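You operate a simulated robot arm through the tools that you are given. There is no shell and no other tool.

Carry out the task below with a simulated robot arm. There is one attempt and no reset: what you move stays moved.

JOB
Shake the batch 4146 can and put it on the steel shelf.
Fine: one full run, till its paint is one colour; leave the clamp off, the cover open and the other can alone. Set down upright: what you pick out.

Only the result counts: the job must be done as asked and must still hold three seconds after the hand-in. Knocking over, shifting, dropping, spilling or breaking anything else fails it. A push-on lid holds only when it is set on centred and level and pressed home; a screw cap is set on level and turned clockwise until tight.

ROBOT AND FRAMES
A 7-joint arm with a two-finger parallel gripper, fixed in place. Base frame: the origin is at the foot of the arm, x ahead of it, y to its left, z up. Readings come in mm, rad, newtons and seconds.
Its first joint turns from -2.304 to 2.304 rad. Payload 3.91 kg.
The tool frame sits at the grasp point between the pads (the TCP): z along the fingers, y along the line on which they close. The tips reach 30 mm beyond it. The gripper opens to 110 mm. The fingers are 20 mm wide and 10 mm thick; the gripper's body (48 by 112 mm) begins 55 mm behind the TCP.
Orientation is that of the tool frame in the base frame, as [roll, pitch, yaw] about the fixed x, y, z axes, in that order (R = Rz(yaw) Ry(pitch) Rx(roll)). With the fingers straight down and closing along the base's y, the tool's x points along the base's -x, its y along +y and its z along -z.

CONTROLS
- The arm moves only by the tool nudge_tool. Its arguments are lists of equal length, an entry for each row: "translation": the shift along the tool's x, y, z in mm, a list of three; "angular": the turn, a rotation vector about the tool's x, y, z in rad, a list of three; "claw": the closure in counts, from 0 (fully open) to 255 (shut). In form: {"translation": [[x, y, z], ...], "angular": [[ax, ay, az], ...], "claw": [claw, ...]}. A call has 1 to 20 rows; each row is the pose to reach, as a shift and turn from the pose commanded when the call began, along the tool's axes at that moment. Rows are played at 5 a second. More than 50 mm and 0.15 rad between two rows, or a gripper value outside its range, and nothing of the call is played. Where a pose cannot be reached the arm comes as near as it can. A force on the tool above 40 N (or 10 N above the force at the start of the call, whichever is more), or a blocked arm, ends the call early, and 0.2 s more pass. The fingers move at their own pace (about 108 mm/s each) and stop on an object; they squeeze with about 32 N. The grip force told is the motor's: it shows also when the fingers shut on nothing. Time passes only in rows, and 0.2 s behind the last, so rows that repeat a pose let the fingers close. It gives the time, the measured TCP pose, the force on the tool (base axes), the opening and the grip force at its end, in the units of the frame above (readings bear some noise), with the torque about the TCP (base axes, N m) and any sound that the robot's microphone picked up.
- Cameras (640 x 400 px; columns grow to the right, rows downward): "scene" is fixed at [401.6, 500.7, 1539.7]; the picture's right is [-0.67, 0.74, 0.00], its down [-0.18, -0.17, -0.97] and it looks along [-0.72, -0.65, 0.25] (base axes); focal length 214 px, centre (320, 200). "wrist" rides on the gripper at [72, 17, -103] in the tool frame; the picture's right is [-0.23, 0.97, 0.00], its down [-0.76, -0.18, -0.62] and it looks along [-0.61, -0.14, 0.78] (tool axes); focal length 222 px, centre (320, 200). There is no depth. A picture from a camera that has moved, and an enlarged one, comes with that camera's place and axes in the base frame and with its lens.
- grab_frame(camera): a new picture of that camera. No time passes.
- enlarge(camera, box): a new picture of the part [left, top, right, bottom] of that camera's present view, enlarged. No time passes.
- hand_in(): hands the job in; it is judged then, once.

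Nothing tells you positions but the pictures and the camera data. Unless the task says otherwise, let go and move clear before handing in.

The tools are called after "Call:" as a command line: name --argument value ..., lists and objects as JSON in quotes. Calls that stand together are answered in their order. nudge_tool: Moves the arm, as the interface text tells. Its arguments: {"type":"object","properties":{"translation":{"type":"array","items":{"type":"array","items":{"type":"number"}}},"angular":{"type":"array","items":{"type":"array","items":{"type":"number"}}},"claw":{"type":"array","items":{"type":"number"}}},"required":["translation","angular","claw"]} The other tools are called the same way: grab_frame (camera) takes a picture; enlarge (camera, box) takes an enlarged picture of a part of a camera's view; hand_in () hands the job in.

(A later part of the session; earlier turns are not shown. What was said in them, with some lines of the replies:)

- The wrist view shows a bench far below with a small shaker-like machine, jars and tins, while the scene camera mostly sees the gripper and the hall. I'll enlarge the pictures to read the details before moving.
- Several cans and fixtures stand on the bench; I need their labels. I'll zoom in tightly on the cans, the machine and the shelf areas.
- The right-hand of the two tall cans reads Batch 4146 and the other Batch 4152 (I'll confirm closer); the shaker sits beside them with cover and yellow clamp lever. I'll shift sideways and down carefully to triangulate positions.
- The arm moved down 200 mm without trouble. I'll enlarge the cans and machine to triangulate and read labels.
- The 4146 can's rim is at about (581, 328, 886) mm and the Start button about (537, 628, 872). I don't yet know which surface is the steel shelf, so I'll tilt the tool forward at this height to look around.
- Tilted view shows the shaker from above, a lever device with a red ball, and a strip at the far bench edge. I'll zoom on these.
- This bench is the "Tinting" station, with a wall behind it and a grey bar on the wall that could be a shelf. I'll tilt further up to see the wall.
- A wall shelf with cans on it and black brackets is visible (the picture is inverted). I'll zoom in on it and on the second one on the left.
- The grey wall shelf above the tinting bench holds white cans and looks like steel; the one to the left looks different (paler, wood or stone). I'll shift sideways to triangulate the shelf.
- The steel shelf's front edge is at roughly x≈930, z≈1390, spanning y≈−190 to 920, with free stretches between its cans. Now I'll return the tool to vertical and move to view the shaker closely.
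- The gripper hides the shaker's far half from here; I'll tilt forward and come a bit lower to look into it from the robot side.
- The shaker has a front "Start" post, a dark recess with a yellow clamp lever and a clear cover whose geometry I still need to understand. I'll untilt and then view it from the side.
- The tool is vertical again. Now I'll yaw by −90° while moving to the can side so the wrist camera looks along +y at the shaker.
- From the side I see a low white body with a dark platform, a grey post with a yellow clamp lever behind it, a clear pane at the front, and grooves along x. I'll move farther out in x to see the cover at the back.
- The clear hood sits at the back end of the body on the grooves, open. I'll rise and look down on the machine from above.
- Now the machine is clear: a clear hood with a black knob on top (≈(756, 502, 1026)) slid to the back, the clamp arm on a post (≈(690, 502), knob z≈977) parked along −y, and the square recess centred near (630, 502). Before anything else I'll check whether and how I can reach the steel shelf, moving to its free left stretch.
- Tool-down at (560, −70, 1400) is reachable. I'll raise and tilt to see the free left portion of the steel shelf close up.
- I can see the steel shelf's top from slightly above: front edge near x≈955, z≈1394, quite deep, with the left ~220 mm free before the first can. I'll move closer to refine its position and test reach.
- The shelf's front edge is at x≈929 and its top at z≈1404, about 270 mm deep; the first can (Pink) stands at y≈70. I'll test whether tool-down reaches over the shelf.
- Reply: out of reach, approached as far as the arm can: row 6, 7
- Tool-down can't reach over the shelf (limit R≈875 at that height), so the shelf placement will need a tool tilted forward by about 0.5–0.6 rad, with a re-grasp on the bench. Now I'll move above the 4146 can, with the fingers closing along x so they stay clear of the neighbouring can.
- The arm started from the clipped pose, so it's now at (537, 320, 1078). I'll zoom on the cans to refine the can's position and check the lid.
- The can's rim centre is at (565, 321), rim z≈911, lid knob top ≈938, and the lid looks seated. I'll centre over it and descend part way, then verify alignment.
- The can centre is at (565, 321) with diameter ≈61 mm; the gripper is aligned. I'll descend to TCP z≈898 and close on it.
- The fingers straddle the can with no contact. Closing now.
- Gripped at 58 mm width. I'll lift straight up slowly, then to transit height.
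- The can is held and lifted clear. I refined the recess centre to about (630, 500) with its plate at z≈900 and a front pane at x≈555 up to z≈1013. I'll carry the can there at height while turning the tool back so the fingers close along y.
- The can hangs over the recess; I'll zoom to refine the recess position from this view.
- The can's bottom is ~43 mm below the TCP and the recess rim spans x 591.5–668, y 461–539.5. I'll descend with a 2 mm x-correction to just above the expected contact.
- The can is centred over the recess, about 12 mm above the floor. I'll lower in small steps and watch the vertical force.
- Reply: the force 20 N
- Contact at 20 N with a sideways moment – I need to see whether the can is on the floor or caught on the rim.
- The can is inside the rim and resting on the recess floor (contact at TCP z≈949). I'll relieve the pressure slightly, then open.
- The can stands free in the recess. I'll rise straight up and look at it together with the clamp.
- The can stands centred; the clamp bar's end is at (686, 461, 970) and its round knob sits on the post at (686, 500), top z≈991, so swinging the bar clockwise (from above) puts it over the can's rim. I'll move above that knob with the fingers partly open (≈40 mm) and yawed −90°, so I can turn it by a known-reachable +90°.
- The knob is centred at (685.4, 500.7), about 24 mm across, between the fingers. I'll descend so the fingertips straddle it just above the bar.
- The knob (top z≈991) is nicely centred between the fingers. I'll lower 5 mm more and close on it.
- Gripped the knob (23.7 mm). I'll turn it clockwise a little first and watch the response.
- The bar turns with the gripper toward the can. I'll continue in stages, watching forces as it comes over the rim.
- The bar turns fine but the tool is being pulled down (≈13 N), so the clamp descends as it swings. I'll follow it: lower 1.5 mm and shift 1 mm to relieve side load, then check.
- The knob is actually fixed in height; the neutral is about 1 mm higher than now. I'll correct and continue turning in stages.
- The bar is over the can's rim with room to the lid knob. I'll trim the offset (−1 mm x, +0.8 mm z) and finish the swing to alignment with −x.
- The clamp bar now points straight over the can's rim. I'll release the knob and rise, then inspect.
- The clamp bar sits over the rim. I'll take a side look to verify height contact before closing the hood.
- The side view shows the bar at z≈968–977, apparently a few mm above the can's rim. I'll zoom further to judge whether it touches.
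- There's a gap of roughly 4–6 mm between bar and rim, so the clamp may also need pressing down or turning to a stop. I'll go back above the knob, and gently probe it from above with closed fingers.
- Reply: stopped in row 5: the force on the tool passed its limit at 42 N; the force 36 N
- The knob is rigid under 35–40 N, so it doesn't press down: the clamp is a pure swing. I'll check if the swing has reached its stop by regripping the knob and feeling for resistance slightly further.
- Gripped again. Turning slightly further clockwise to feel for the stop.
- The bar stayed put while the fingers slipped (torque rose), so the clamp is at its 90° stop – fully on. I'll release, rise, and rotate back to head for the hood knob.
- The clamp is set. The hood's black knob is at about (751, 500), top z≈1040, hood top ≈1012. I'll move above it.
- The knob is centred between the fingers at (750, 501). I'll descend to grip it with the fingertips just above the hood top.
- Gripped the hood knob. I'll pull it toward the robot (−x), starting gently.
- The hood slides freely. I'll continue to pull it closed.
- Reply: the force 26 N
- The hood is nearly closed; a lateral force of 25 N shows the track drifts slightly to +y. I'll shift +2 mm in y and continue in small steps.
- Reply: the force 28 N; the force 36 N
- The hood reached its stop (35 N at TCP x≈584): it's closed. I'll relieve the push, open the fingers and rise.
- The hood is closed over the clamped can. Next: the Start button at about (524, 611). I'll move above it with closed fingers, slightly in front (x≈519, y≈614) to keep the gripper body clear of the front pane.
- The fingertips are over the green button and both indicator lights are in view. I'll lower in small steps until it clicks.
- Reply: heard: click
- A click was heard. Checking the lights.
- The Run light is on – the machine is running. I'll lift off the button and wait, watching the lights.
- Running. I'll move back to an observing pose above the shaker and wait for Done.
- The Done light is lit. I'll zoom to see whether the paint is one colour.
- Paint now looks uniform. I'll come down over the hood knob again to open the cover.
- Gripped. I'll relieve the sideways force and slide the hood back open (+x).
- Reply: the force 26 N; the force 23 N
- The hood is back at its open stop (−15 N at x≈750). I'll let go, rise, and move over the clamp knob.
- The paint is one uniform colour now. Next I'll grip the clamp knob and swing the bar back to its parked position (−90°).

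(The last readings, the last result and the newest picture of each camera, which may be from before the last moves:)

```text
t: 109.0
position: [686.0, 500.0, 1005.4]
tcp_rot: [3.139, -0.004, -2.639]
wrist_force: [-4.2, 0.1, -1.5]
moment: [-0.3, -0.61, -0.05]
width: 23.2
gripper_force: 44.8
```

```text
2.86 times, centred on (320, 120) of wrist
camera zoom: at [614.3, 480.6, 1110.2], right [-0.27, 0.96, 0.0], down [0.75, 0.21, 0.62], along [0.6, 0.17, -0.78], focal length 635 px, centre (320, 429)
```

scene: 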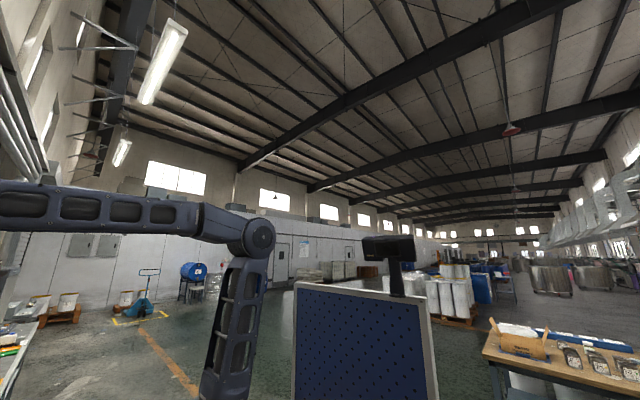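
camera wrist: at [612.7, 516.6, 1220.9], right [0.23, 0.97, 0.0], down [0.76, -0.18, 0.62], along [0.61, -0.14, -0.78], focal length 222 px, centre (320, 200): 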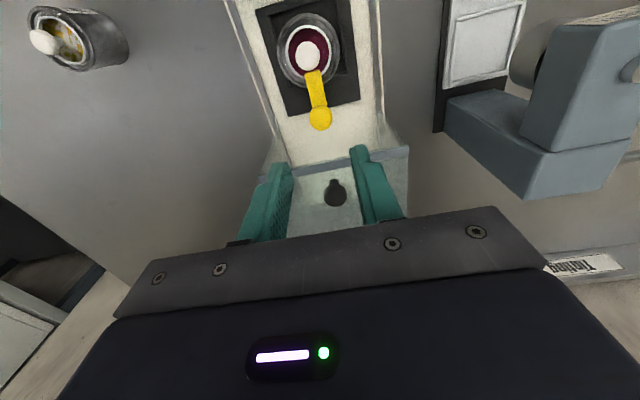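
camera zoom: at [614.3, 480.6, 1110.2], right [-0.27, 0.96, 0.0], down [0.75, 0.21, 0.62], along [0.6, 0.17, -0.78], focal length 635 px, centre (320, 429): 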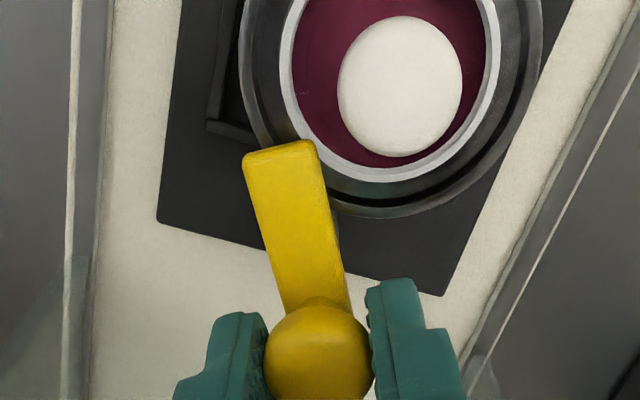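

The bar turns back well and the paint is visibly uniform. Continuing.

Call:
nudge_tool --translation '[[0, 0, 0], [0, 0, 0], [0, 0, 0], [0, 0, 0], [0, 0, 0], [0, 0, 0], [0, 0, 0]]' --angular '[[0, 0, -0.1], [0, 0, -0.2], [0, 0, -0.3], [0, 0, -0.4], [0, 0, -0.5], [0, 0, -0.58], [0, 0, -0.58]]' --claw '[255, 255, 255, 255, 255, 255, 255]'

Call:
nudge_tool --translation '[[0, 0, 0], [0, 0, 0], [0, 0, 0], [0, 0, 0], [0, 0, 0], [0, 0, 0], [0, 0, 0]]' --angular '[[0, 0, -0.1], [0, 0, -0.2], [0, 0, -0.3], [0, 0, -0.4], [0, 0, -0.5], [0, 0, -0.52], [0, 0, -0.52]]' --claw '[255, 255, 255, 255, 255, 255, 255]'

Call:
enlarge --camera "wrist" --box '[220, 50, 420, 200]'

```text
t: 110.5
position: [685.9, 500.5, 1005.6]
tcp_rot: [3.139, -0.002, -2.061]
wrist_force: [-2.2, 0.8, 1.5]
moment: [-0.3, -0.54, 0.0]
width: 23.5
gripper_force: 44.9
```

```text
t: 112.2
position: [685.5, 500.5, 1005.7]
tcp_rot: [3.14, 0.001, -1.538]
wrist_force: [-15.1, -0.7, 0.9]
moment: [0.64, -0.2, -0.25]
width: 23.3
gripper_force: 44.5
```

```text
2.67 times, centred on (320, 125) of wrist
camera zoom: at [670.9, 427.9, 1110.0], right [-0.98, 0.2, 0.0], down [0.16, 0.77, 0.62], along [0.12, 0.61, -0.78], focal length 592 px, centre (320, 400)
```

zoom: 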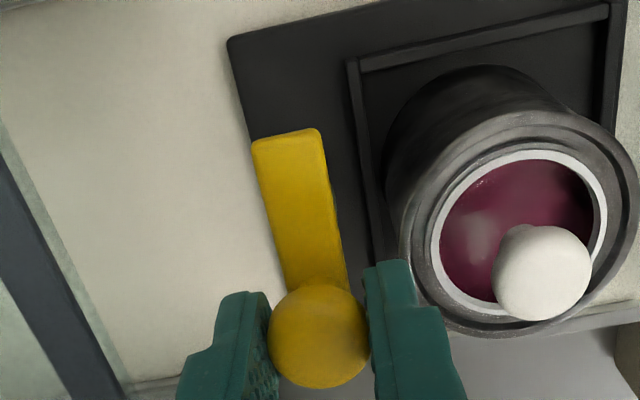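

The bar is at its parked stop (torque rose). I'll release with a small opening, rise, and turn back to yaw π above the can.

Call:
nudge_tool --translation '[[0, 0, 0], [0, 0, 0], [0, 0, 0], [0, 0, -25], [0, 0, -65], [0, 0, -105], [0, 0, -125], [0, 0, -125]]' --angular '[[0, 0, 0], [0, 0, 0], [0, 0, 0], [0, 0, 0], [0, 0, 0], [0, 0, 0], [0, 0, 0], [0, 0, 0]]' --claw '[190, 190, 190, 190, 190, 190, 190, 190]'

Call:
grab_frame --camera "wrist"

Call:
enlarge --camera "wrist" --box '[240, 30, 420, 180]'

```text
t: 114.0
position: [686.9, 501.8, 1132.4]
tcp_rot: [3.141, 0.0, -1.539]
wrist_force: [0.4, 0.5, 0.3]
moment: [0.0, -0.01, -0.02]
width: 28.3
gripper_force: 0.0
```

```text
taken
camera wrist: at [671.5, 428.9, 1236.0], right [-0.98, 0.2, 0.0], down [0.16, 0.77, 0.62], along [0.12, 0.61, -0.78], focal length 222 px, centre (320, 200)
```

wrist: 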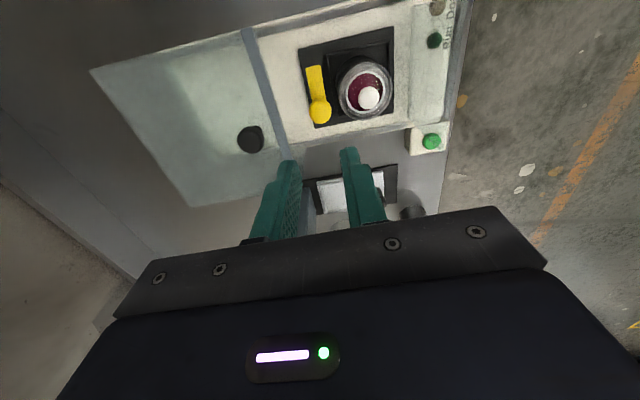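

```text
2.67 times, centred on (330, 105) of wrist
camera zoom: at [671.5, 428.9, 1236.0], right [-0.98, 0.2, 0.0], down [0.16, 0.77, 0.62], along [0.12, 0.61, -0.78], focal length 592 px, centre (293, 453)
```

zoom: 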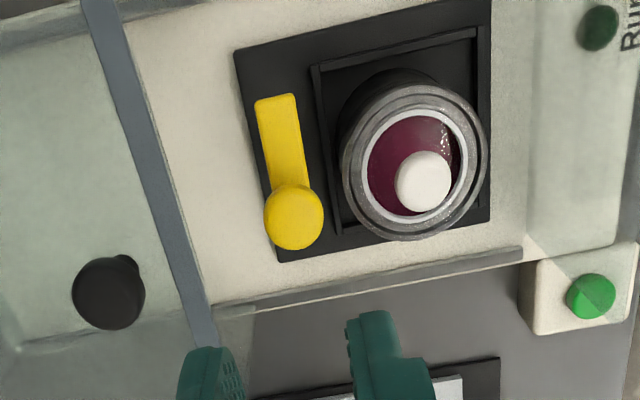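

The clamp is parked and the hood open, the paint is uniform. Now I'll rotate back and centre over the can to pick it out.

Call:
nudge_tool --translation '[[0, 5, 0], [0, 10, 0], [0, 15, 0], [0, 20, 0], [0, 25, 0], [0, 30, 0], [0, 35, 0], [0, 40, 0], [0, 45, 0], [0, 50, 0], [0, 55, 0], [0, 55, 0]]' --angular '[[0, 0, 0.1455], [0, 0, 0.291], [0, 0, 0.4365], [0, 0, 0.582], [0, 0, 0.7275], [0, 0, 0.873], [0, 0, 1.0185], [0, 0, 1.164], [0, 0, 1.3095], [0, 0, 1.455], [0, 0, 1.6], [0, 0, 1.6]]' --claw '[190, 190, 190, 190, 150, 100, 50, 0, 0, 0, 0, 0]'

Call:
grab_frame --camera "wrist"

Call:
enlarge --camera "wrist" --box '[260, 50, 380, 150]'

```text
t: 116.5
position: [632.4, 498.9, 1131.7]
tcp_rot: [-3.141, -0.002, 3.14]
wrist_force: [0.1, 0.3, 0.1]
moment: [0.01, 0.02, -0.02]
width: 109.8
gripper_force: 0.1
```

```text
taken
camera wrist: at [559.8, 515.6, 1235.8], right [0.23, 0.97, 0.0], down [0.76, -0.18, 0.62], along [0.6, -0.14, -0.78], focal length 222 px, centre (320, 200)
```

wrist: 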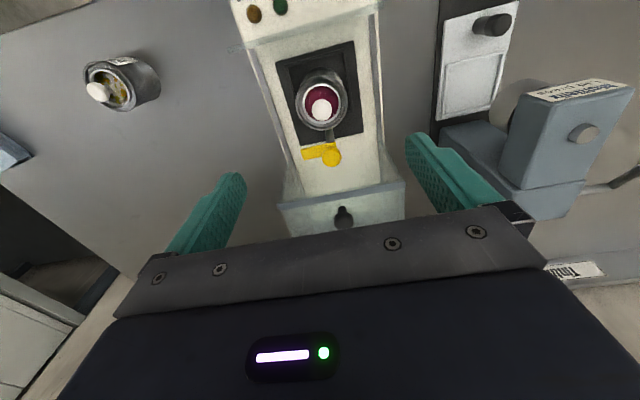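

```text
4.00 times, centred on (320, 100) of wrist
camera zoom: at [559.8, 515.6, 1235.8], right [0.23, 0.97, 0.0], down [0.76, -0.18, 0.62], along [0.6, -0.14, -0.78], focal length 888 px, centre (320, 600)
```

zoom: 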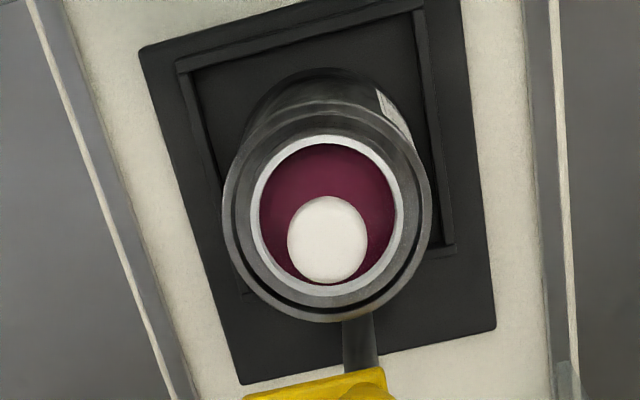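

The can is at (630.5, 501), about (−2, +2.2) mm from the tool axis. I'll correct and descend around it.

Call:
nudge_tool --translation '[[2, 2.2, 40], [2, 2.2, 85], [2, 2.2, 130], [2, 2.2, 160], [2, 2.2, 176], [2, 2.2, 181], [2, 2.2, 181]]' --angular '[[0, 0, 0], [0, 0, 0], [0, 0, 0], [0, 0, 0], [0, 0, 0], [0, 0, 0], [0, 0, 0]]' --claw '[0, 0, 0, 0, 0, 0, 0]'

Call:
enlarge --camera "wrist" --box '[200, 60, 440, 240]'

```text
t: 118.2
position: [631.2, 501.1, 949.0]
tcp_rot: [-3.141, -0.002, -3.14]
wrist_force: [0.3, 0.4, 1.2]
moment: [0.04, 0.0, -0.01]
width: 110.0
gripper_force: 0.1
```

```text
2.22 times, centred on (320, 150) of wrist
camera zoom: at [557.5, 517.7, 1054.1], right [0.23, 0.97, 0.0], down [0.76, -0.18, 0.62], along [0.61, -0.14, -0.78], focal length 494 px, centre (320, 311)
```

zoom: 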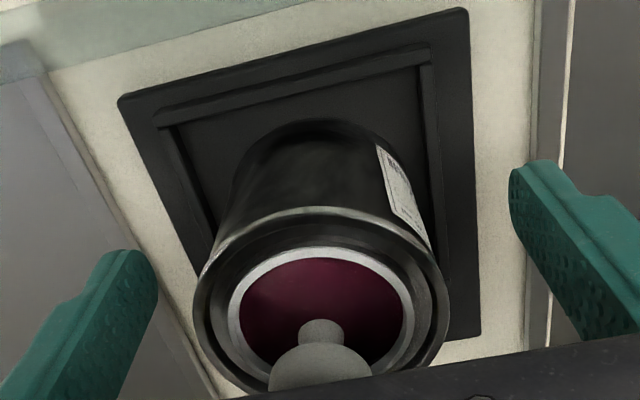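

The fingers straddle the can evenly. Closing and then lifting straight up.

Call:
nudge_tool --translation '[[0, 0, 0], [0, 0, 0], [0, 0, 0], [0, 0, 0]]' --angular '[[0, 0, 0], [0, 0, 0], [0, 0, 0], [0, 0, 0]]' --claw '[255, 255, 255, 255]'

Call:
nudge_tool --translation '[[0, 0, -4], [0, 0, -12], [0, 0, -35], [0, 0, -75], [0, 0, -115], [0, 0, -150], [0, 0, -150]]' --angular '[[0, 0, 0], [0, 0, 0], [0, 0, 0], [0, 0, 0], [0, 0, 0], [0, 0, 0], [0, 0, 0]]' --claw '[255, 255, 255, 255, 255, 255, 255]'

Call:
grab_frame --camera "wrist"

```text
t: 119.2
position: [630.1, 500.9, 949.5]
tcp_rot: [-3.141, -0.003, -3.139]
wrist_force: [-0.4, -1.4, 0.6]
moment: [0.0, -0.02, -0.01]
width: 57.8
gripper_force: 31.7
```

```text
t: 120.8
position: [630.7, 499.7, 1100.5]
tcp_rot: [-3.142, -0.003, -3.141]
wrist_force: [-0.2, 0.0, -2.2]
moment: [0.03, -0.03, -0.02]
width: 58.4
gripper_force: 32.1
```

```text
taken
camera wrist: at [557.6, 517.6, 1206.1], right [0.23, 0.97, 0.0], down [0.76, -0.18, 0.62], along [0.6, -0.14, -0.78], focal length 222 px, centre (320, 200)
```

wrist: 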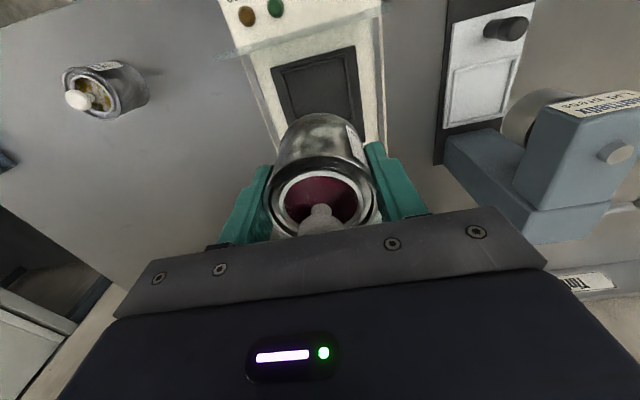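

The can is out of the recess. I'll take it to the free bench spot near (700, 300) to set it down and re-grasp it with a tilted tool for the shelf.

Call:
nudge_tool --translation '[[-14, -40, 0], [-28, -80, 0], [-42, -120, 0], [-56, -160, 0], [-69, -200, 0], [-69, -200, 40], [-69, -200, 85], [-69, -200, 130], [-69, -200, 165], [-69, -200, 185], [-69, -200, 190], [-69, -200, 190]]' --angular '[[0, 0, 0], [0, 0, 0], [0, 0, 0], [0, 0, 0], [0, 0, 0], [0, 0, 0], [0, 0, 0], [0, 0, 0], [0, 0, 0], [0, 0, 0], [0, 0, 0], [0, 0, 0]]' --claw '[255, 255, 255, 255, 255, 255, 255, 255, 255, 255, 255, 255]'

Call:
grab_frame --camera "wrist"

```text
t: 123.3
position: [698.2, 300.5, 910.2]
tcp_rot: [-3.141, -0.002, -3.141]
wrist_force: [0.4, 0.3, -1.9]
moment: [0.0, -0.01, 0.02]
width: 58.4
gripper_force: 32.5
```

```text
taken
camera wrist: at [625.9, 317.4, 1014.3], right [0.23, 0.97, 0.0], down [0.76, -0.18, 0.62], along [0.61, -0.14, -0.78], focal length 222 px, centre (320, 200)
```

wrist: 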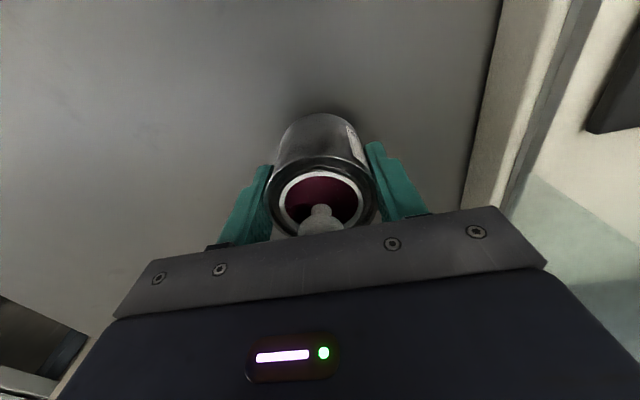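

Can is ~11 mm above the empty bench. Lowering gently to contact.

Call:
nudge_tool --translation '[[0, 0, 4], [0, 0, 8], [0, 0, 9], [0, 0, 9]]' --angular '[[0, 0, 0], [0, 0, 0], [0, 0, 0], [0, 0, 0]]' --claw '[255, 255, 255, 255]'

Call:
nudge_tool --translation '[[0, 0, 1], [0, 0, 2], [0, 0, 2]]' --angular '[[0, 0, 0], [0, 0, 0], [0, 0, 0]]' --claw '[255, 255, 255]'

```text
t: 124.3
position: [698.5, 300.3, 900.4]
tcp_rot: [3.141, -0.001, -3.139]
wrist_force: [-0.3, -0.3, -1.5]
moment: [-0.01, 0.01, 0.01]
width: 58.2
gripper_force: 31.7
```

```text
t: 125.2
position: [699.8, 300.7, 899.2]
tcp_rot: [-3.141, -0.001, -3.139]
wrist_force: [-0.4, -0.2, 0.1]
moment: [-0.03, -0.01, 0.02]
width: 58.3
gripper_force: 32.2
```

Call:
nudge_tool --translation '[[0, 0, 0.7], [0, 0, 0.7]]' --angular '[[0, 0, 0], [0, 0, 0]]' --claw '[255, 255]'

```text
t: 125.8
position: [698.4, 301.0, 899.1]
tcp_rot: [3.141, -0.002, -3.141]
wrist_force: [1.4, 0.3, 1.2]
moment: [-0.02, -0.01, -0.01]
width: 58.1
gripper_force: 31.6
```

The can stands on the bench. I'll open, rise, then tilt the tool forward by 0.65 rad behind the can.

Call:
nudge_tool --translation '[[0, 0, 0], [0, 0, 0], [0, 0, 0], [0, 0, -25], [0, 0, -60], [0, 0, -101], [0, 0, -101]]' --angular '[[0, 0, 0], [0, 0, 0], [0, 0, 0], [0, 0, 0], [0, 0, 0], [0, 0, 0], [0, 0, 0]]' --claw '[100, 0, 0, 0, 0, 0, 0]'

Call:
grab_frame --camera "wrist"

Call:
nudge_tool --translation '[[12, 0, 4], [24, 0, 8], [36, 0, 12], [49, 0, 16], [61, 0, 20], [61, 0, 20]]' --angular '[[0, -0.13, 0], [0, -0.26, 0], [0, -0.39, 0], [0, -0.52, 0], [0, -0.65, 0], [0, -0.65, 0]]' --claw '[0, 0, 0, 0, 0, 0]'

Call:
grab_frame --camera "wrist"

```text
t: 127.3
position: [699.5, 302.1, 999.5]
tcp_rot: [3.141, -0.002, -3.14]
wrist_force: [0.6, -0.1, -0.5]
moment: [0.0, 0.0, 0.0]
width: 110.0
gripper_force: 0.0
```

```text
taken
camera wrist: at [626.5, 319.6, 1104.6], right [0.23, 0.97, 0.0], down [0.76, -0.18, 0.62], along [0.61, -0.14, -0.78], focal length 222 px, centre (320, 200)
```

wrist: 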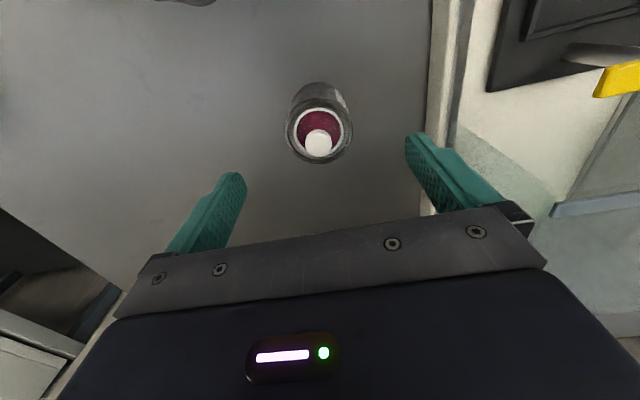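

```text
t: 128.8
position: [636.8, 300.6, 980.9]
tcp_rot: [-3.141, 0.648, -3.141]
wrist_force: [0.0, -1.3, -0.2]
moment: [0.02, 0.04, 0.03]
width: 110.0
gripper_force: 0.0
```

```text
taken
camera wrist: at [516.8, 316.8, 1019.2], right [0.18, 0.97, 0.14], down [0.23, -0.18, 0.96], along [0.96, -0.14, -0.26], focal length 222 px, centre (320, 200)
```

wrist: 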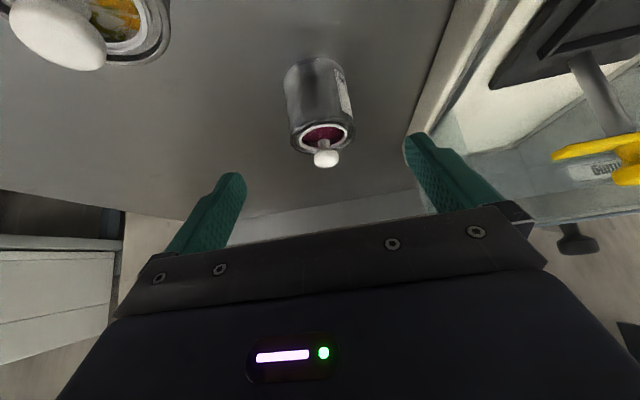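

The tool is tilted behind the can with clearance to the other can. I'll advance along the tool axis so the fingers straddle the can.

Call:
nudge_tool --translation '[[0, -1.3, 35], [0.2, -1.3, 65], [0.4, -1.3, 85], [0.5, -1.3, 98], [0.5, -1.3, 103], [0.5, -1.3, 103]]' --angular '[[0, 0, 0], [0, 0, 0], [0, 0, 0], [0, 0, 0], [0, 0, 0], [0, 0, 0]]' --claw '[0, 0, 0, 0, 0, 0]'

Call:
grab_frame --camera "wrist"

```text
t: 130.2
position: [699.8, 300.0, 898.6]
tcp_rot: [3.141, 0.648, -3.14]
wrist_force: [0.1, -0.2, 0.0]
moment: [0.0, -0.01, -0.02]
width: 109.8
gripper_force: 0.1
```

```text
taken
camera wrist: at [579.1, 316.7, 937.3], right [0.18, 0.97, 0.14], down [0.23, -0.18, 0.96], along [0.96, -0.14, -0.26], focal length 222 px, centre (320, 200)
```

wrist: 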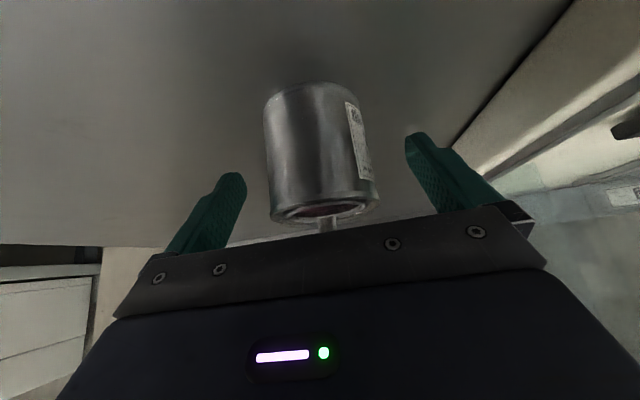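

The can is between the fingers. Closing and lifting straight up.

Call:
nudge_tool --translation '[[0, 0, 0], [0, 0, 0], [0, 0, 0], [0, 0, 0]]' --angular '[[0, 0, 0], [0, 0, 0], [0, 0, 0], [0, 0, 0]]' --claw '[255, 255, 255, 255]'

Call:
nudge_tool --translation '[[-3, 0, -4], [-9.1, 0, -11.9], [-24.2, 0, -31.8], [-48.4, 0, -63.7], [-72.6, 0, -95.5], [-90.8, 0, -119.4], [-90.8, 0, -119.4]]' --angular '[[0, 0, 0], [0, 0, 0], [0, 0, 0], [0, 0, 0], [0, 0, 0], [0, 0, 0], [0, 0, 0]]' --claw '[255, 255, 255, 255, 255, 255, 255]'

Call:
grab_frame --camera "wrist"

```text
t: 131.2
position: [699.1, 300.1, 897.6]
tcp_rot: [3.141, 0.646, -3.14]
wrist_force: [0.4, 0.7, 0.9]
moment: [-0.02, -0.01, 0.0]
width: 58.2
gripper_force: 31.7
```

```text
t: 132.8
position: [700.7, 301.8, 1048.2]
tcp_rot: [3.141, 0.65, -3.14]
wrist_force: [0.7, 0.4, -1.4]
moment: [0.0, 0.02, -0.03]
width: 58.3
gripper_force: 31.8
```

```text
taken
camera wrist: at [578.8, 318.0, 1087.1], right [0.18, 0.97, 0.14], down [0.23, -0.18, 0.96], along [0.96, -0.14, -0.26], focal length 222 px, centre (320, 200)
```

wrist: 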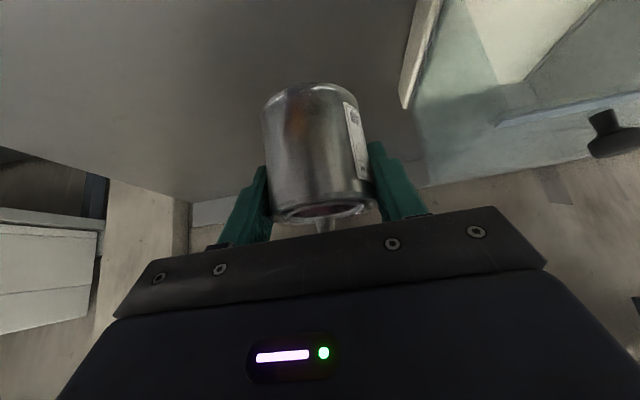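

The can is held upright with the tilted grip. Now I'll carry it up and across to in front of the shelf's free section.

Call:
nudge_tool --translation '[[-23.7, -26.9, -25.2], [-47.3, -53.7, -50.5], [-71, -80.6, -75.7], [-94.7, -107.4, -101], [-118.4, -134.3, -126.2], [-142, -161.1, -151.5], [-165.7, -188, -176.7], [-189.4, -214.9, -201.9], [-213, -241.7, -227.2], [-236.7, -268.6, -252.4], [-260.4, -295.4, -277.7], [-284.1, -322.3, -302.9], [-307.7, -349.1, -328.2], [-331.4, -376, -353.4], [-331.4, -376, -353.4]]' --angular '[[0, 0, 0], [0, 0, 0], [0, 0, 0], [0, 0, 0], [0, 0, 0], [0, 0, 0], [0, 0, 0], [0, 0, 0], [0, 0, 0], [0, 0, 0], [0, 0, 0], [0, 0, 0], [0, 0, 0], [0, 0, 0], [0, 0, 0]]' --claw '[255, 255, 255, 255, 255, 255, 255, 255, 255, 255, 255, 255, 255, 255, 255]'

Call:
grab_frame --camera "wrist"

```text
t: 135.9
position: [751.9, -77.3, 1526.3]
tcp_rot: [-3.141, 0.648, -3.14]
wrist_force: [-1.0, 0.5, -1.7]
moment: [0.04, 0.01, 0.02]
width: 58.3
gripper_force: 32.8
```

```text
taken
camera wrist: at [631.3, -59.8, 1566.7], right [0.18, 0.97, 0.14], down [0.23, -0.18, 0.96], along [0.96, -0.14, -0.26], focal length 222 px, centre (320, 200)
```

wrist: 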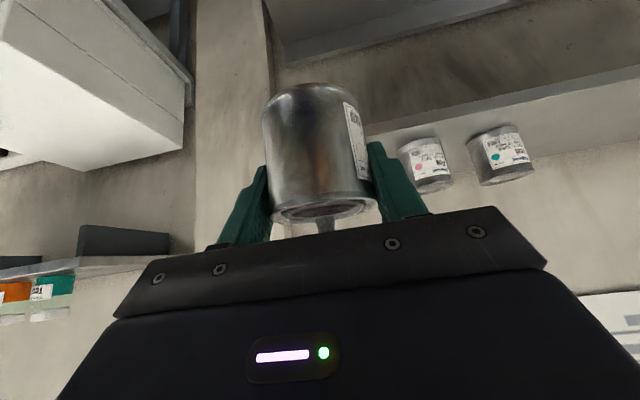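

Call:
nudge_tool --translation '[[-28, 0.5, 24.7], [-57, 1, 49.4], [-85, 1, 74], [-113.4, 1, 98.7], [-113.4, 1, 98.7]]' --angular '[[0, 0, 0], [0, 0, 0], [0, 0, 0], [0, 0, 0], [0, 0, 0]]' --claw '[255, 255, 255, 255, 255]'

Call:
grab_frame --camera "wrist"

```text
t: 137.2
position: [900.3, -74.4, 1519.5]
tcp_rot: [-3.141, 0.648, -3.141]
wrist_force: [0.6, -0.6, -1.8]
moment: [0.02, 0.02, 0.01]
width: 58.3
gripper_force: 31.2
```

```text
taken
camera wrist: at [779.7, -57.4, 1558.2], right [0.18, 0.97, 0.14], down [0.23, -0.18, 0.96], along [0.96, -0.14, -0.26], focal length 222 px, centre (320, 200)
```

wrist: 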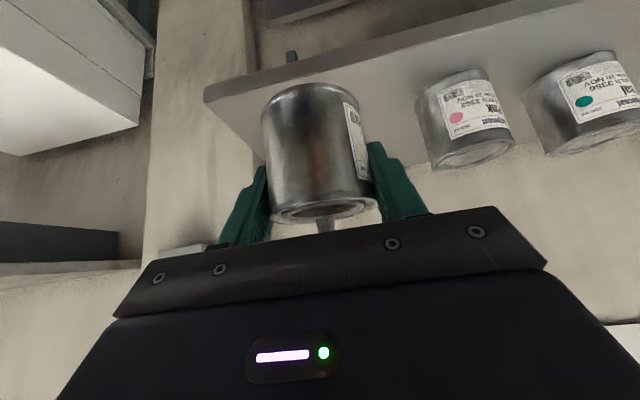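

Call:
enlarge --camera "wrist" --box '[190, 30, 530, 200]'

```text
1.88 times, centred on (360, 115) of wrist
camera zoom: at [779.7, -57.4, 1558.2], right [0.18, 0.97, 0.14], down [0.23, -0.18, 0.96], along [0.96, -0.14, -0.26], focal length 418 px, centre (245, 360)
```

zoom: 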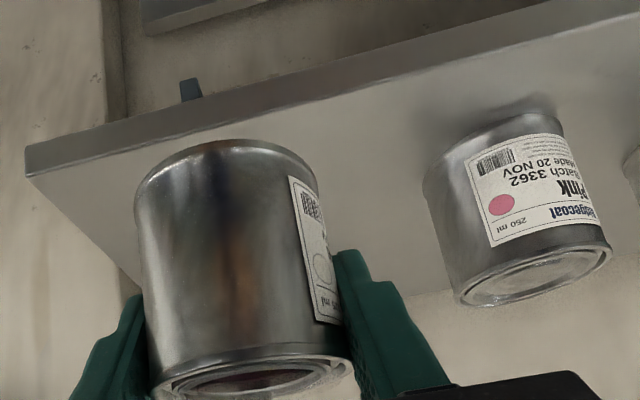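

The shelf top is confirmed at z≈1404 with the front edge at x≈933; the landing spot (990, −75) is free. Moving over it at a safe height.

Call:
nudge_tool --translation '[[-22, 0, 16], [-46, 0, 38], [-60, 0, 60], [-44.7, -0.6, 89.9], [-44.7, -0.6, 89.9]]' --angular '[[0, 0, 0], [0, 0, 0], [0, 0, 0], [0, 0, 0], [0, 0, 0]]' --claw '[255, 255, 255, 255, 255]'

Call:
grab_frame --camera "wrist"

Call:
enlarge --camera "wrist" --box '[190, 30, 530, 220]'

```text
t: 138.3
position: [991.3, -74.7, 1473.2]
tcp_rot: [-3.141, 0.649, -3.139]
wrist_force: [1.2, 0.2, -2.0]
moment: [-0.01, 0.06, 0.0]
width: 58.2
gripper_force: 32.3
```

```text
taken
camera wrist: at [870.4, -58.1, 1513.8], right [0.18, 0.97, 0.14], down [0.23, -0.18, 0.96], along [0.96, -0.14, -0.26], focal length 222 px, centre (320, 200)
```

wrist: 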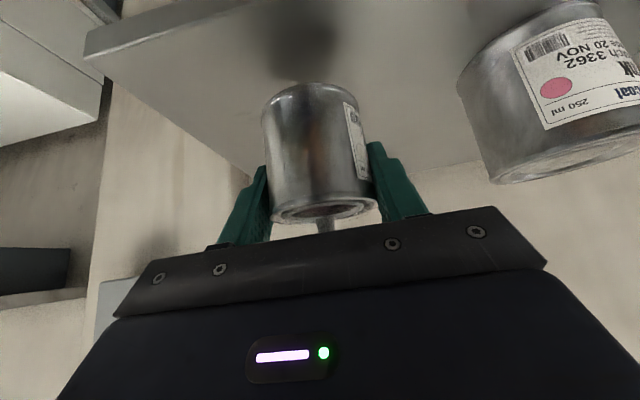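

```text
1.88 times, centred on (360, 125) of wrist
camera zoom: at [870.4, -58.1, 1513.8], right [0.18, 0.97, 0.14], down [0.23, -0.18, 0.96], along [0.96, -0.14, -0.26], focal length 418 px, centre (245, 341)
```

zoom: 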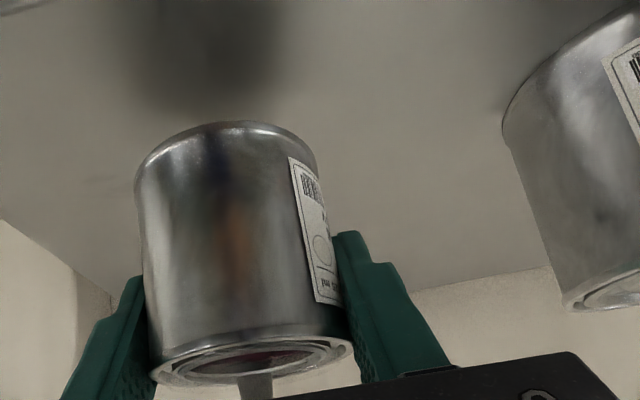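

The can is about 26 mm over the shelf. Lowering in stages with force checks.

Call:
nudge_tool --translation '[[3, 0, 4], [6, 0, 8], [9.1, 0, 11.9], [9.1, 0, 11.9]]' --angular '[[0, 0, 0], [0, 0, 0], [0, 0, 0], [0, 0, 0]]' --claw '[255, 255, 255, 255]'

Call:
nudge_tool --translation '[[1.2, 0, 1.6], [2.4, 0, 3.2], [2.4, 0, 3.2]]' --angular '[[0, 0, 0], [0, 0, 0], [0, 0, 0]]' --claw '[255, 255, 255]'

```text
t: 139.3
position: [991.1, -76.7, 1460.3]
tcp_rot: [-3.141, 0.646, -3.139]
wrist_force: [-0.3, 1.1, -1.0]
moment: [-0.03, 0.04, -0.01]
width: 58.3
gripper_force: 32.1
```

```text
t: 140.2
position: [990.8, -75.2, 1454.4]
tcp_rot: [3.139, 0.648, -3.14]
wrist_force: [-1.3, 0.5, -2.3]
moment: [0.02, -0.03, 0.01]
width: 58.1
gripper_force: 31.8
```

Call:
nudge_tool --translation '[[1.2, 0, 1.6], [1.8, 0, 2.4], [1.8, 0, 2.4]]' --angular '[[0, 0, 0], [0, 0, 0], [0, 0, 0]]' --claw '[255, 255, 255]'

Call:
enlarge --camera "wrist" --box '[220, 30, 420, 220]'

```text
t: 140.9
position: [990.4, -75.2, 1451.6]
tcp_rot: [-3.141, 0.648, -3.141]
wrist_force: [0.4, 0.7, -1.0]
moment: [-0.04, -0.01, 0.02]
width: 58.1
gripper_force: 32.2
```

```text
2.11 times, centred on (320, 125) of wrist
camera zoom: at [870.1, -58.7, 1491.1], right [0.18, 0.97, 0.14], down [0.23, -0.18, 0.96], along [0.96, -0.14, -0.26], focal length 468 px, centre (320, 358)
```

zoom: 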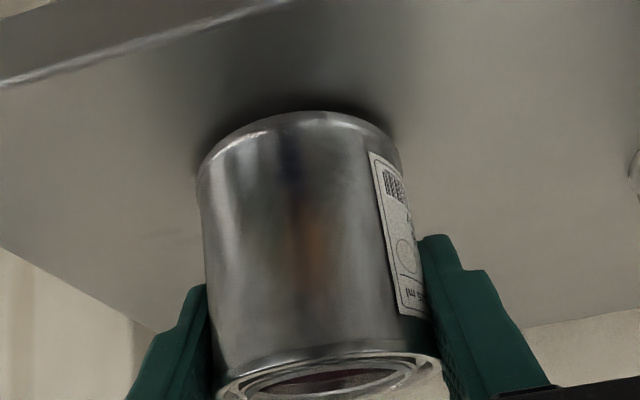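

The contact shadow is very close now. Continuing with ~1.5 mm steps.

Call:
nudge_tool --translation '[[0.9, 0, 1.2], [0.9, 0, 1.2]]' --angular '[[0, 0, 0], [0, 0, 0]]' --claw '[255, 255]'

Call:
nudge_tool --translation '[[0.9, 0, 1.2], [0.9, 0, 1.2]]' --angular '[[0, 0, 0], [0, 0, 0]]' --claw '[255, 255]'

```text
t: 141.6
position: [991.9, -76.0, 1450.8]
tcp_rot: [3.141, 0.648, -3.141]
wrist_force: [-0.6, -0.1, -3.3]
moment: [0.01, -0.01, -0.04]
width: 58.2
gripper_force: 32.5
```

```text
t: 142.2
position: [991.1, -75.9, 1449.4]
tcp_rot: [3.141, 0.647, -3.14]
wrist_force: [0.0, -0.3, -1.1]
moment: [0.02, -0.01, -0.01]
width: 58.1
gripper_force: 31.7
```

Call:
nudge_tool --translation '[[0.9, 0, 1.2], [0.9, 0, 1.2]]' --angular '[[0, 0, 0], [0, 0, 0]]' --claw '[255, 255]'

Call:
nudge_tool --translation '[[0.6, 0, 0.8], [0.6, 0, 0.8]]' --angular '[[0, 0, 0], [0, 0, 0]]' --claw '[255, 255]'

```text
t: 142.8
position: [992.5, -74.5, 1446.9]
tcp_rot: [3.141, 0.649, -3.141]
wrist_force: [-0.1, -0.4, -2.2]
moment: [0.03, 0.01, 0.02]
width: 58.3
gripper_force: 32.1
```

```text
t: 143.3
position: [991.9, -74.9, 1447.0]
tcp_rot: [3.141, 0.649, -3.141]
wrist_force: [3.5, 0.6, 7.2]
moment: [0.02, 0.04, -0.03]
width: 58.4
gripper_force: 32.0
```

Contact at TCP z≈1447. I'll ease off half a millimetre and check the view before releasing.

Call:
nudge_tool --translation '[[-0.3, 0, -0.35], [-0.3, 0, -0.35]]' --angular '[[0, 0, 0], [0, 0, 0]]' --claw '[255, 255]'

Call:
grab_frame --camera "wrist"

Call:
enlarge --camera "wrist" --box '[220, 30, 420, 220]'

```text
t: 143.9
position: [990.6, -76.1, 1448.1]
tcp_rot: [-3.141, 0.647, -3.139]
wrist_force: [4.6, 0.8, 8.7]
moment: [0.06, -0.14, -0.01]
width: 58.6
gripper_force: 31.9
```

```text
taken
camera wrist: at [870.6, -58.6, 1487.2], right [0.18, 0.97, 0.14], down [0.23, -0.18, 0.96], along [0.96, -0.14, -0.26], focal length 222 px, centre (320, 200)
```

wrist: 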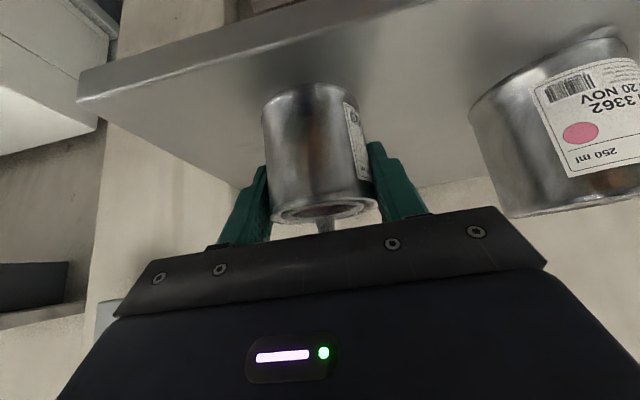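

```text
2.11 times, centred on (320, 125) of wrist
camera zoom: at [870.6, -58.6, 1487.2], right [0.18, 0.97, 0.14], down [0.23, -0.18, 0.96], along [0.96, -0.14, -0.26], focal length 468 px, centre (320, 358)
```

zoom: 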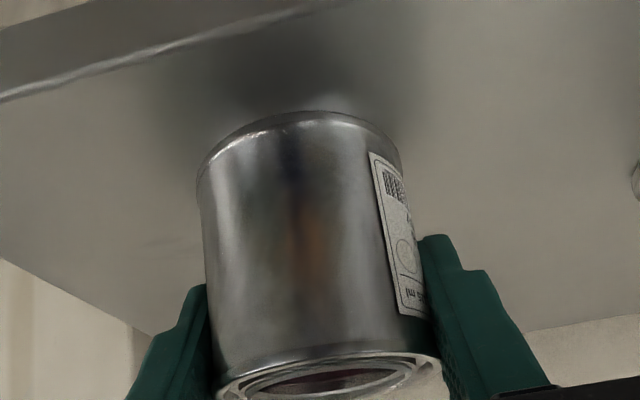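

Call:
nudge_tool --translation '[[-0.1, 0, -0.8], [-0.1, 0, -0.8]]' --angular '[[0, 0, 0], [0, 0, 0]]' --claw '[255, 255]'

```text
t: 144.6
position: [991.0, -75.5, 1446.3]
tcp_rot: [-3.14, 0.649, -3.14]
wrist_force: [3.9, 0.4, 9.0]
moment: [0.08, -0.27, 0.01]
width: 58.5
gripper_force: 32.5
```

Call:
nudge_tool --translation '[[-0.6, 0, -0.8], [-0.6, 0, -0.8], [-0.6, 0, -0.8]]' --angular '[[0, 0, 0], [0, 0, 0], [0, 0, 0]]' --claw '[255, 255, 255]'

Call:
enlarge --camera "wrist" --box '[220, 30, 420, 220]'

```text
t: 145.3
position: [990.9, -75.1, 1447.1]
tcp_rot: [3.141, 0.646, -3.14]
wrist_force: [0.9, 1.1, 0.1]
moment: [0.02, -0.03, 0.03]
width: 58.5
gripper_force: 32.3
```

```text
2.11 times, centred on (320, 125) of wrist
camera zoom: at [870.4, -58.8, 1487.5], right [0.18, 0.97, 0.14], down [0.23, -0.18, 0.96], along [0.96, -0.14, -0.26], focal length 468 px, centre (320, 358)
```

zoom: 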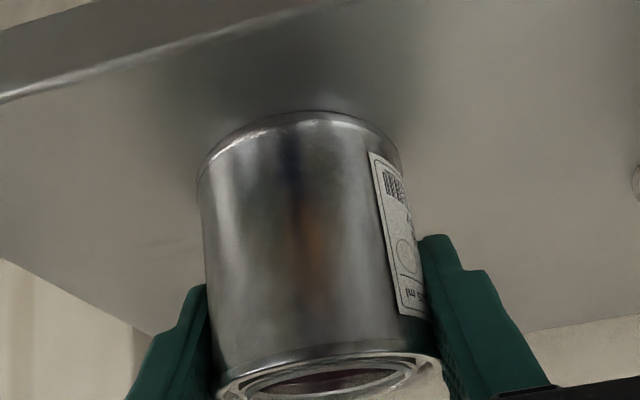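

The load is now just the can's own weight on the shelf. Opening the fingers.

Call:
nudge_tool --translation '[[0, 0, 0], [0, 0, 0], [0, 0, 0], [0, 0, 0]]' --angular '[[0, 0, 0], [0, 0, 0], [0, 0, 0], [0, 0, 0]]' --claw '[120, 40, 0, 0]'

Call:
grab_frame --camera "wrist"

```text
t: 146.3
position: [991.3, -74.2, 1448.9]
tcp_rot: [3.142, 0.647, -3.14]
wrist_force: [0.1, 0.0, 0.8]
moment: [0.02, -0.04, 0.03]
width: 110.0
gripper_force: 0.1
```

```text
taken
camera wrist: at [870.4, -58.8, 1488.0], right [0.18, 0.97, 0.14], down [0.23, -0.18, 0.96], along [0.96, -0.14, -0.26], focal length 222 px, centre (320, 200)
```

wrist: 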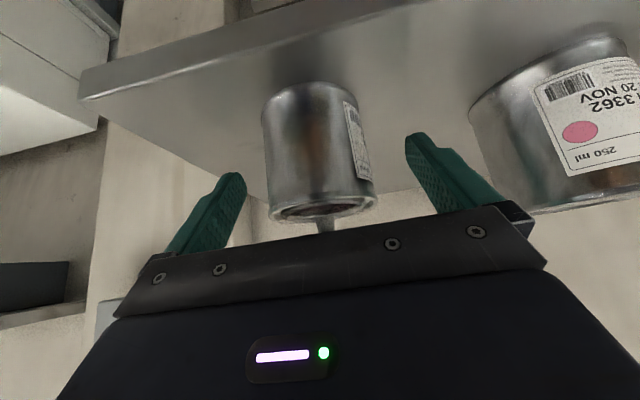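

The can stands free on the shelf. I'll back out along the tool axis and look at it.

Call:
nudge_tool --translation '[[0, 0, -15], [0, 0, -45], [0, 0, -85], [0, 0, -125], [0, 0, -165], [0, 0, -165]]' --angular '[[0, 0, 0], [0, 0, 0], [0, 0, 0], [0, 0, 0], [0, 0, 0], [0, 0, 0]]' --claw '[0, 0, 0, 0, 0, 0]'

Call:
grab_frame --camera "wrist"

Call:
enlarge --camera "wrist" --box '[200, 40, 460, 210]'

```text
t: 147.8
position: [890.4, -77.3, 1580.1]
tcp_rot: [-3.141, 0.649, -3.14]
wrist_force: [0.8, -0.2, -0.6]
moment: [0.0, 0.0, 0.03]
width: 110.0
gripper_force: 0.1
```

```text
taken
camera wrist: at [770.4, -60.9, 1619.2], right [0.18, 0.97, 0.14], down [0.23, -0.18, 0.96], along [0.96, -0.14, -0.26], focal length 222 px, centre (320, 200)
```

wrist: 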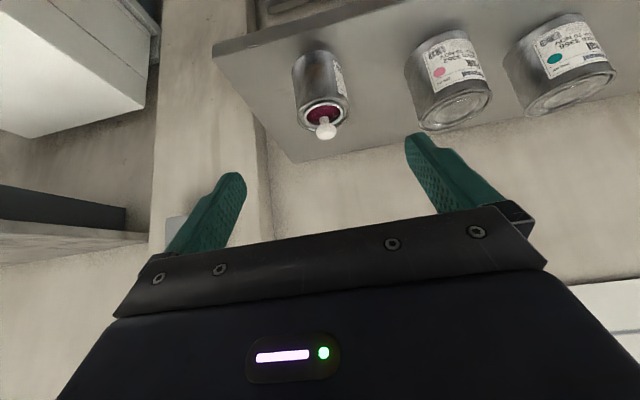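

```text
2.35 times, centred on (330, 125) of wrist
camera zoom: at [770.4, -60.9, 1619.2], right [0.18, 0.97, 0.14], down [0.23, -0.18, 0.96], along [0.96, -0.14, -0.26], focal length 523 px, centre (296, 376)
```

zoom: 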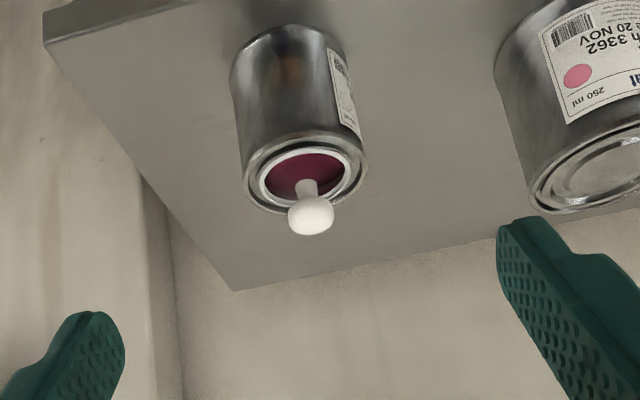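

The can stands upright on the grey steel shelf. I'll compare with the other wall shelf to be sure of the material, and check the surroundings.

Call:
enlarge --camera "wrist" --box '[0, 160, 200, 300]'

Call:
enlarge --camera "wrist" --box '[190, 0, 420, 170]'

```text
2.86 times, centred on (100, 230) of wrist
camera zoom: at [770.4, -60.9, 1619.2], right [0.18, 0.97, 0.14], down [0.23, -0.18, 0.96], along [0.96, -0.14, -0.26], focal length 635 px, centre (949, 114)
```

zoom: 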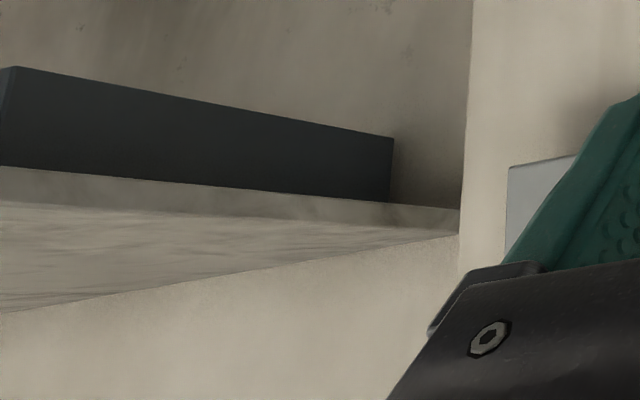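

```text
2.35 times, centred on (305, 85) of wrist
camera zoom: at [770.4, -60.9, 1619.2], right [0.18, 0.97, 0.14], down [0.23, -0.18, 0.96], along [0.96, -0.14, -0.26], focal length 523 px, centre (355, 471)
```

zoom: 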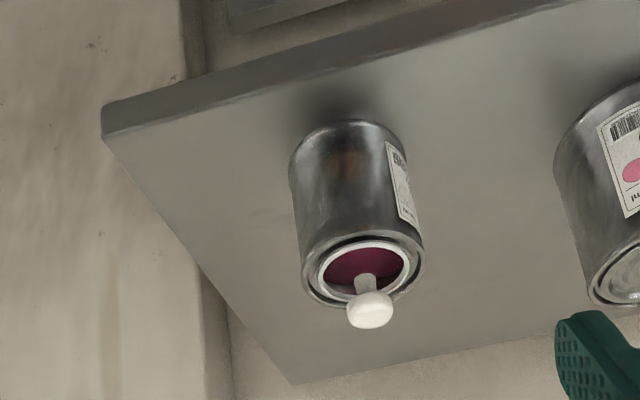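

The other shelf is a patterned laminate/stone; ours is plain grey steel. I'll move clear and take a last look at the shaker and the other can.

Call:
nudge_tool --translation '[[29.9, 18.8, -22.7], [59.7, 37.5, -45.4], [89.6, 56.3, -68.1], [119.4, 75, -90.8], [149.3, 93.8, -113.4], [179.1, 112.5, -136.1], [209, 131.3, -158.8], [238.8, 150, -181.5], [259.5, 185.7, -161.4], [280.2, 221.4, -141.2], [300.9, 257.1, -121.1], [321.6, 292.9, -101], [342.3, 328.6, -80.8], [363, 364.3, -60.7], [383.7, 400, -40.5], [383.7, 400, -40.5]]' --angular '[[0, 0, 0], [0, 0, 0], [0, 0, 0], [0, 0, 0], [0, 0, 0], [0, 0, 0], [0, 0, 0], [0, 0, 0], [0, 0, 0], [0, 0, 0], [0, 0, 0], [0, 0, 0], [0, 0, 0], [0, 0, 0], [0, 0, 0], [0, 0, 0]]' --claw '[0, 0, 0, 0, 0, 0, 0, 0, 0, 0, 0, 0, 0, 0, 0, 0]'

Call:
grab_frame --camera "wrist"

Call:
enlarge --camera "wrist" --box '[180, 0, 480, 190]'

```text
t: 151.2
position: [560.2, 322.1, 1379.5]
tcp_rot: [3.141, 0.646, -3.14]
wrist_force: [0.0, 0.5, 0.7]
moment: [0.01, -0.02, 0.03]
width: 109.8
gripper_force: 0.1
```

```text
taken
camera wrist: at [439.7, 340.4, 1418.2], right [0.18, 0.97, 0.14], down [0.23, -0.18, 0.96], along [0.96, -0.14, -0.26], focal length 222 px, centre (320, 200)
```

wrist: 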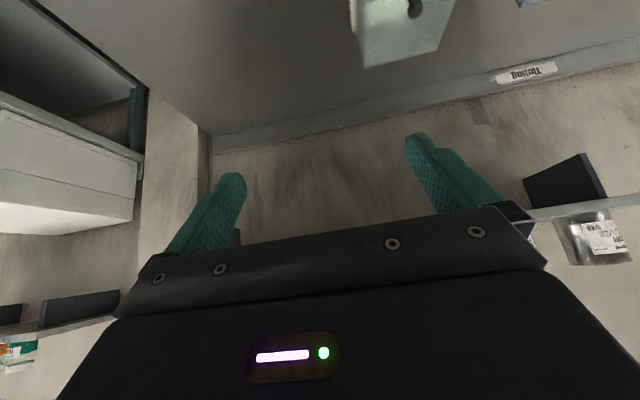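

```text
2.11 times, centred on (330, 95) of wrist
camera zoom: at [439.7, 340.4, 1418.2], right [0.18, 0.97, 0.14], down [0.23, -0.18, 0.96], along [0.96, -0.14, -0.26], focal length 468 px, centre (299, 421)
```

zoom: 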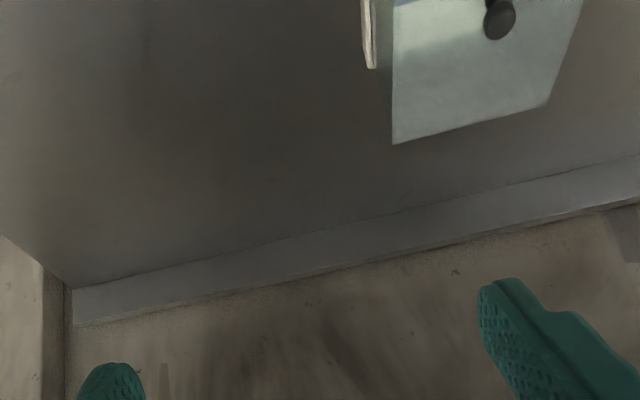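

Untilting the tool to see the bench with the shaker and the other can.

Call:
nudge_tool --translation '[[0, 0, 0], [0, 0, 0], [0, 0, 0], [0, 0, 0], [0, 0, 0], [0, 0, 0]]' --angular '[[0, 0.13, 0], [0, 0.26, 0], [0, 0.39, 0], [0, 0.52, 0], [0, 0.65, 0], [0, 0.65, 0]]' --claw '[0, 0, 0, 0, 0, 0]'

Call:
grab_frame --camera "wrist"

Call:
enlarge --camera "wrist" --box '[240, 20, 500, 200]'

```text
t: 152.6
position: [561.9, 323.8, 1380.6]
tcp_rot: [3.141, -0.004, -3.139]
wrist_force: [-0.2, -0.5, 0.0]
moment: [-0.02, 0.01, 0.02]
width: 110.1
gripper_force: 0.0
```

```text
taken
camera wrist: at [488.0, 340.6, 1485.0], right [0.23, 0.97, 0.0], down [0.76, -0.18, 0.62], along [0.6, -0.14, -0.78], focal length 222 px, centre (320, 200)
```

wrist: 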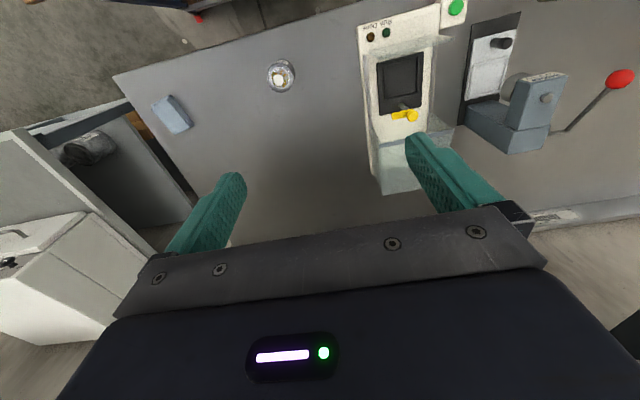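

```text
2.22 times, centred on (370, 110) of wrist
camera zoom: at [488.0, 340.6, 1485.0], right [0.23, 0.97, 0.0], down [0.76, -0.18, 0.62], along [0.6, -0.14, -0.78], focal length 494 px, centre (209, 400)
```

zoom: 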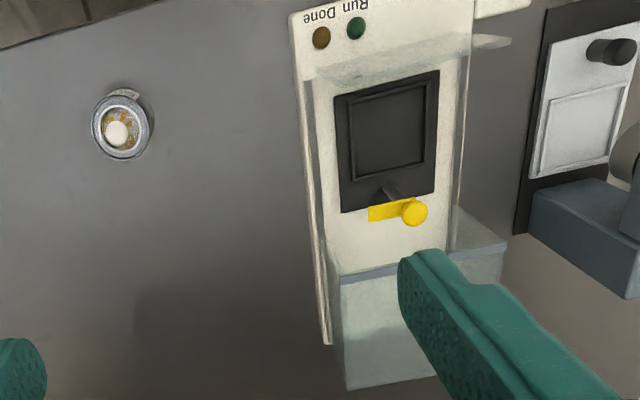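

The shaker is empty, with its clamp parked and its hood open. The batch 4152 can is untouched at its place. The batch 4146 can, its paint now one colour, stands upright on the steel shelf and the gripper is open and clear, so I'm handing in.

Call:
hand_in

```text
The job is handed in.
```

The batch 4146 can has been shaken and is standing upright on the steel shelf, and I've handed the job in.

- **Shaking:** I gave it one full run with the clamp on and the cover closed, until the Done light came on. The paint came out one uniform dark magenta.
- **Shaker:** it is empty, the clamp is swung back to its parked position and the cover is open.
- **Other can:** the batch 4152 can was not touched and stands where it was.
- **Shelf:** I took "the steel shelf" to be the plain grey metal wall shelf above the tinting bench. The other wall shelf looked like laminate or stone. The can is near the left end of the shelf, clear of the cans already there.

On the way to the shelf I set the can down once on an empty part of the bench to change my grip. The tool pointing straight down could not reach the shelf.
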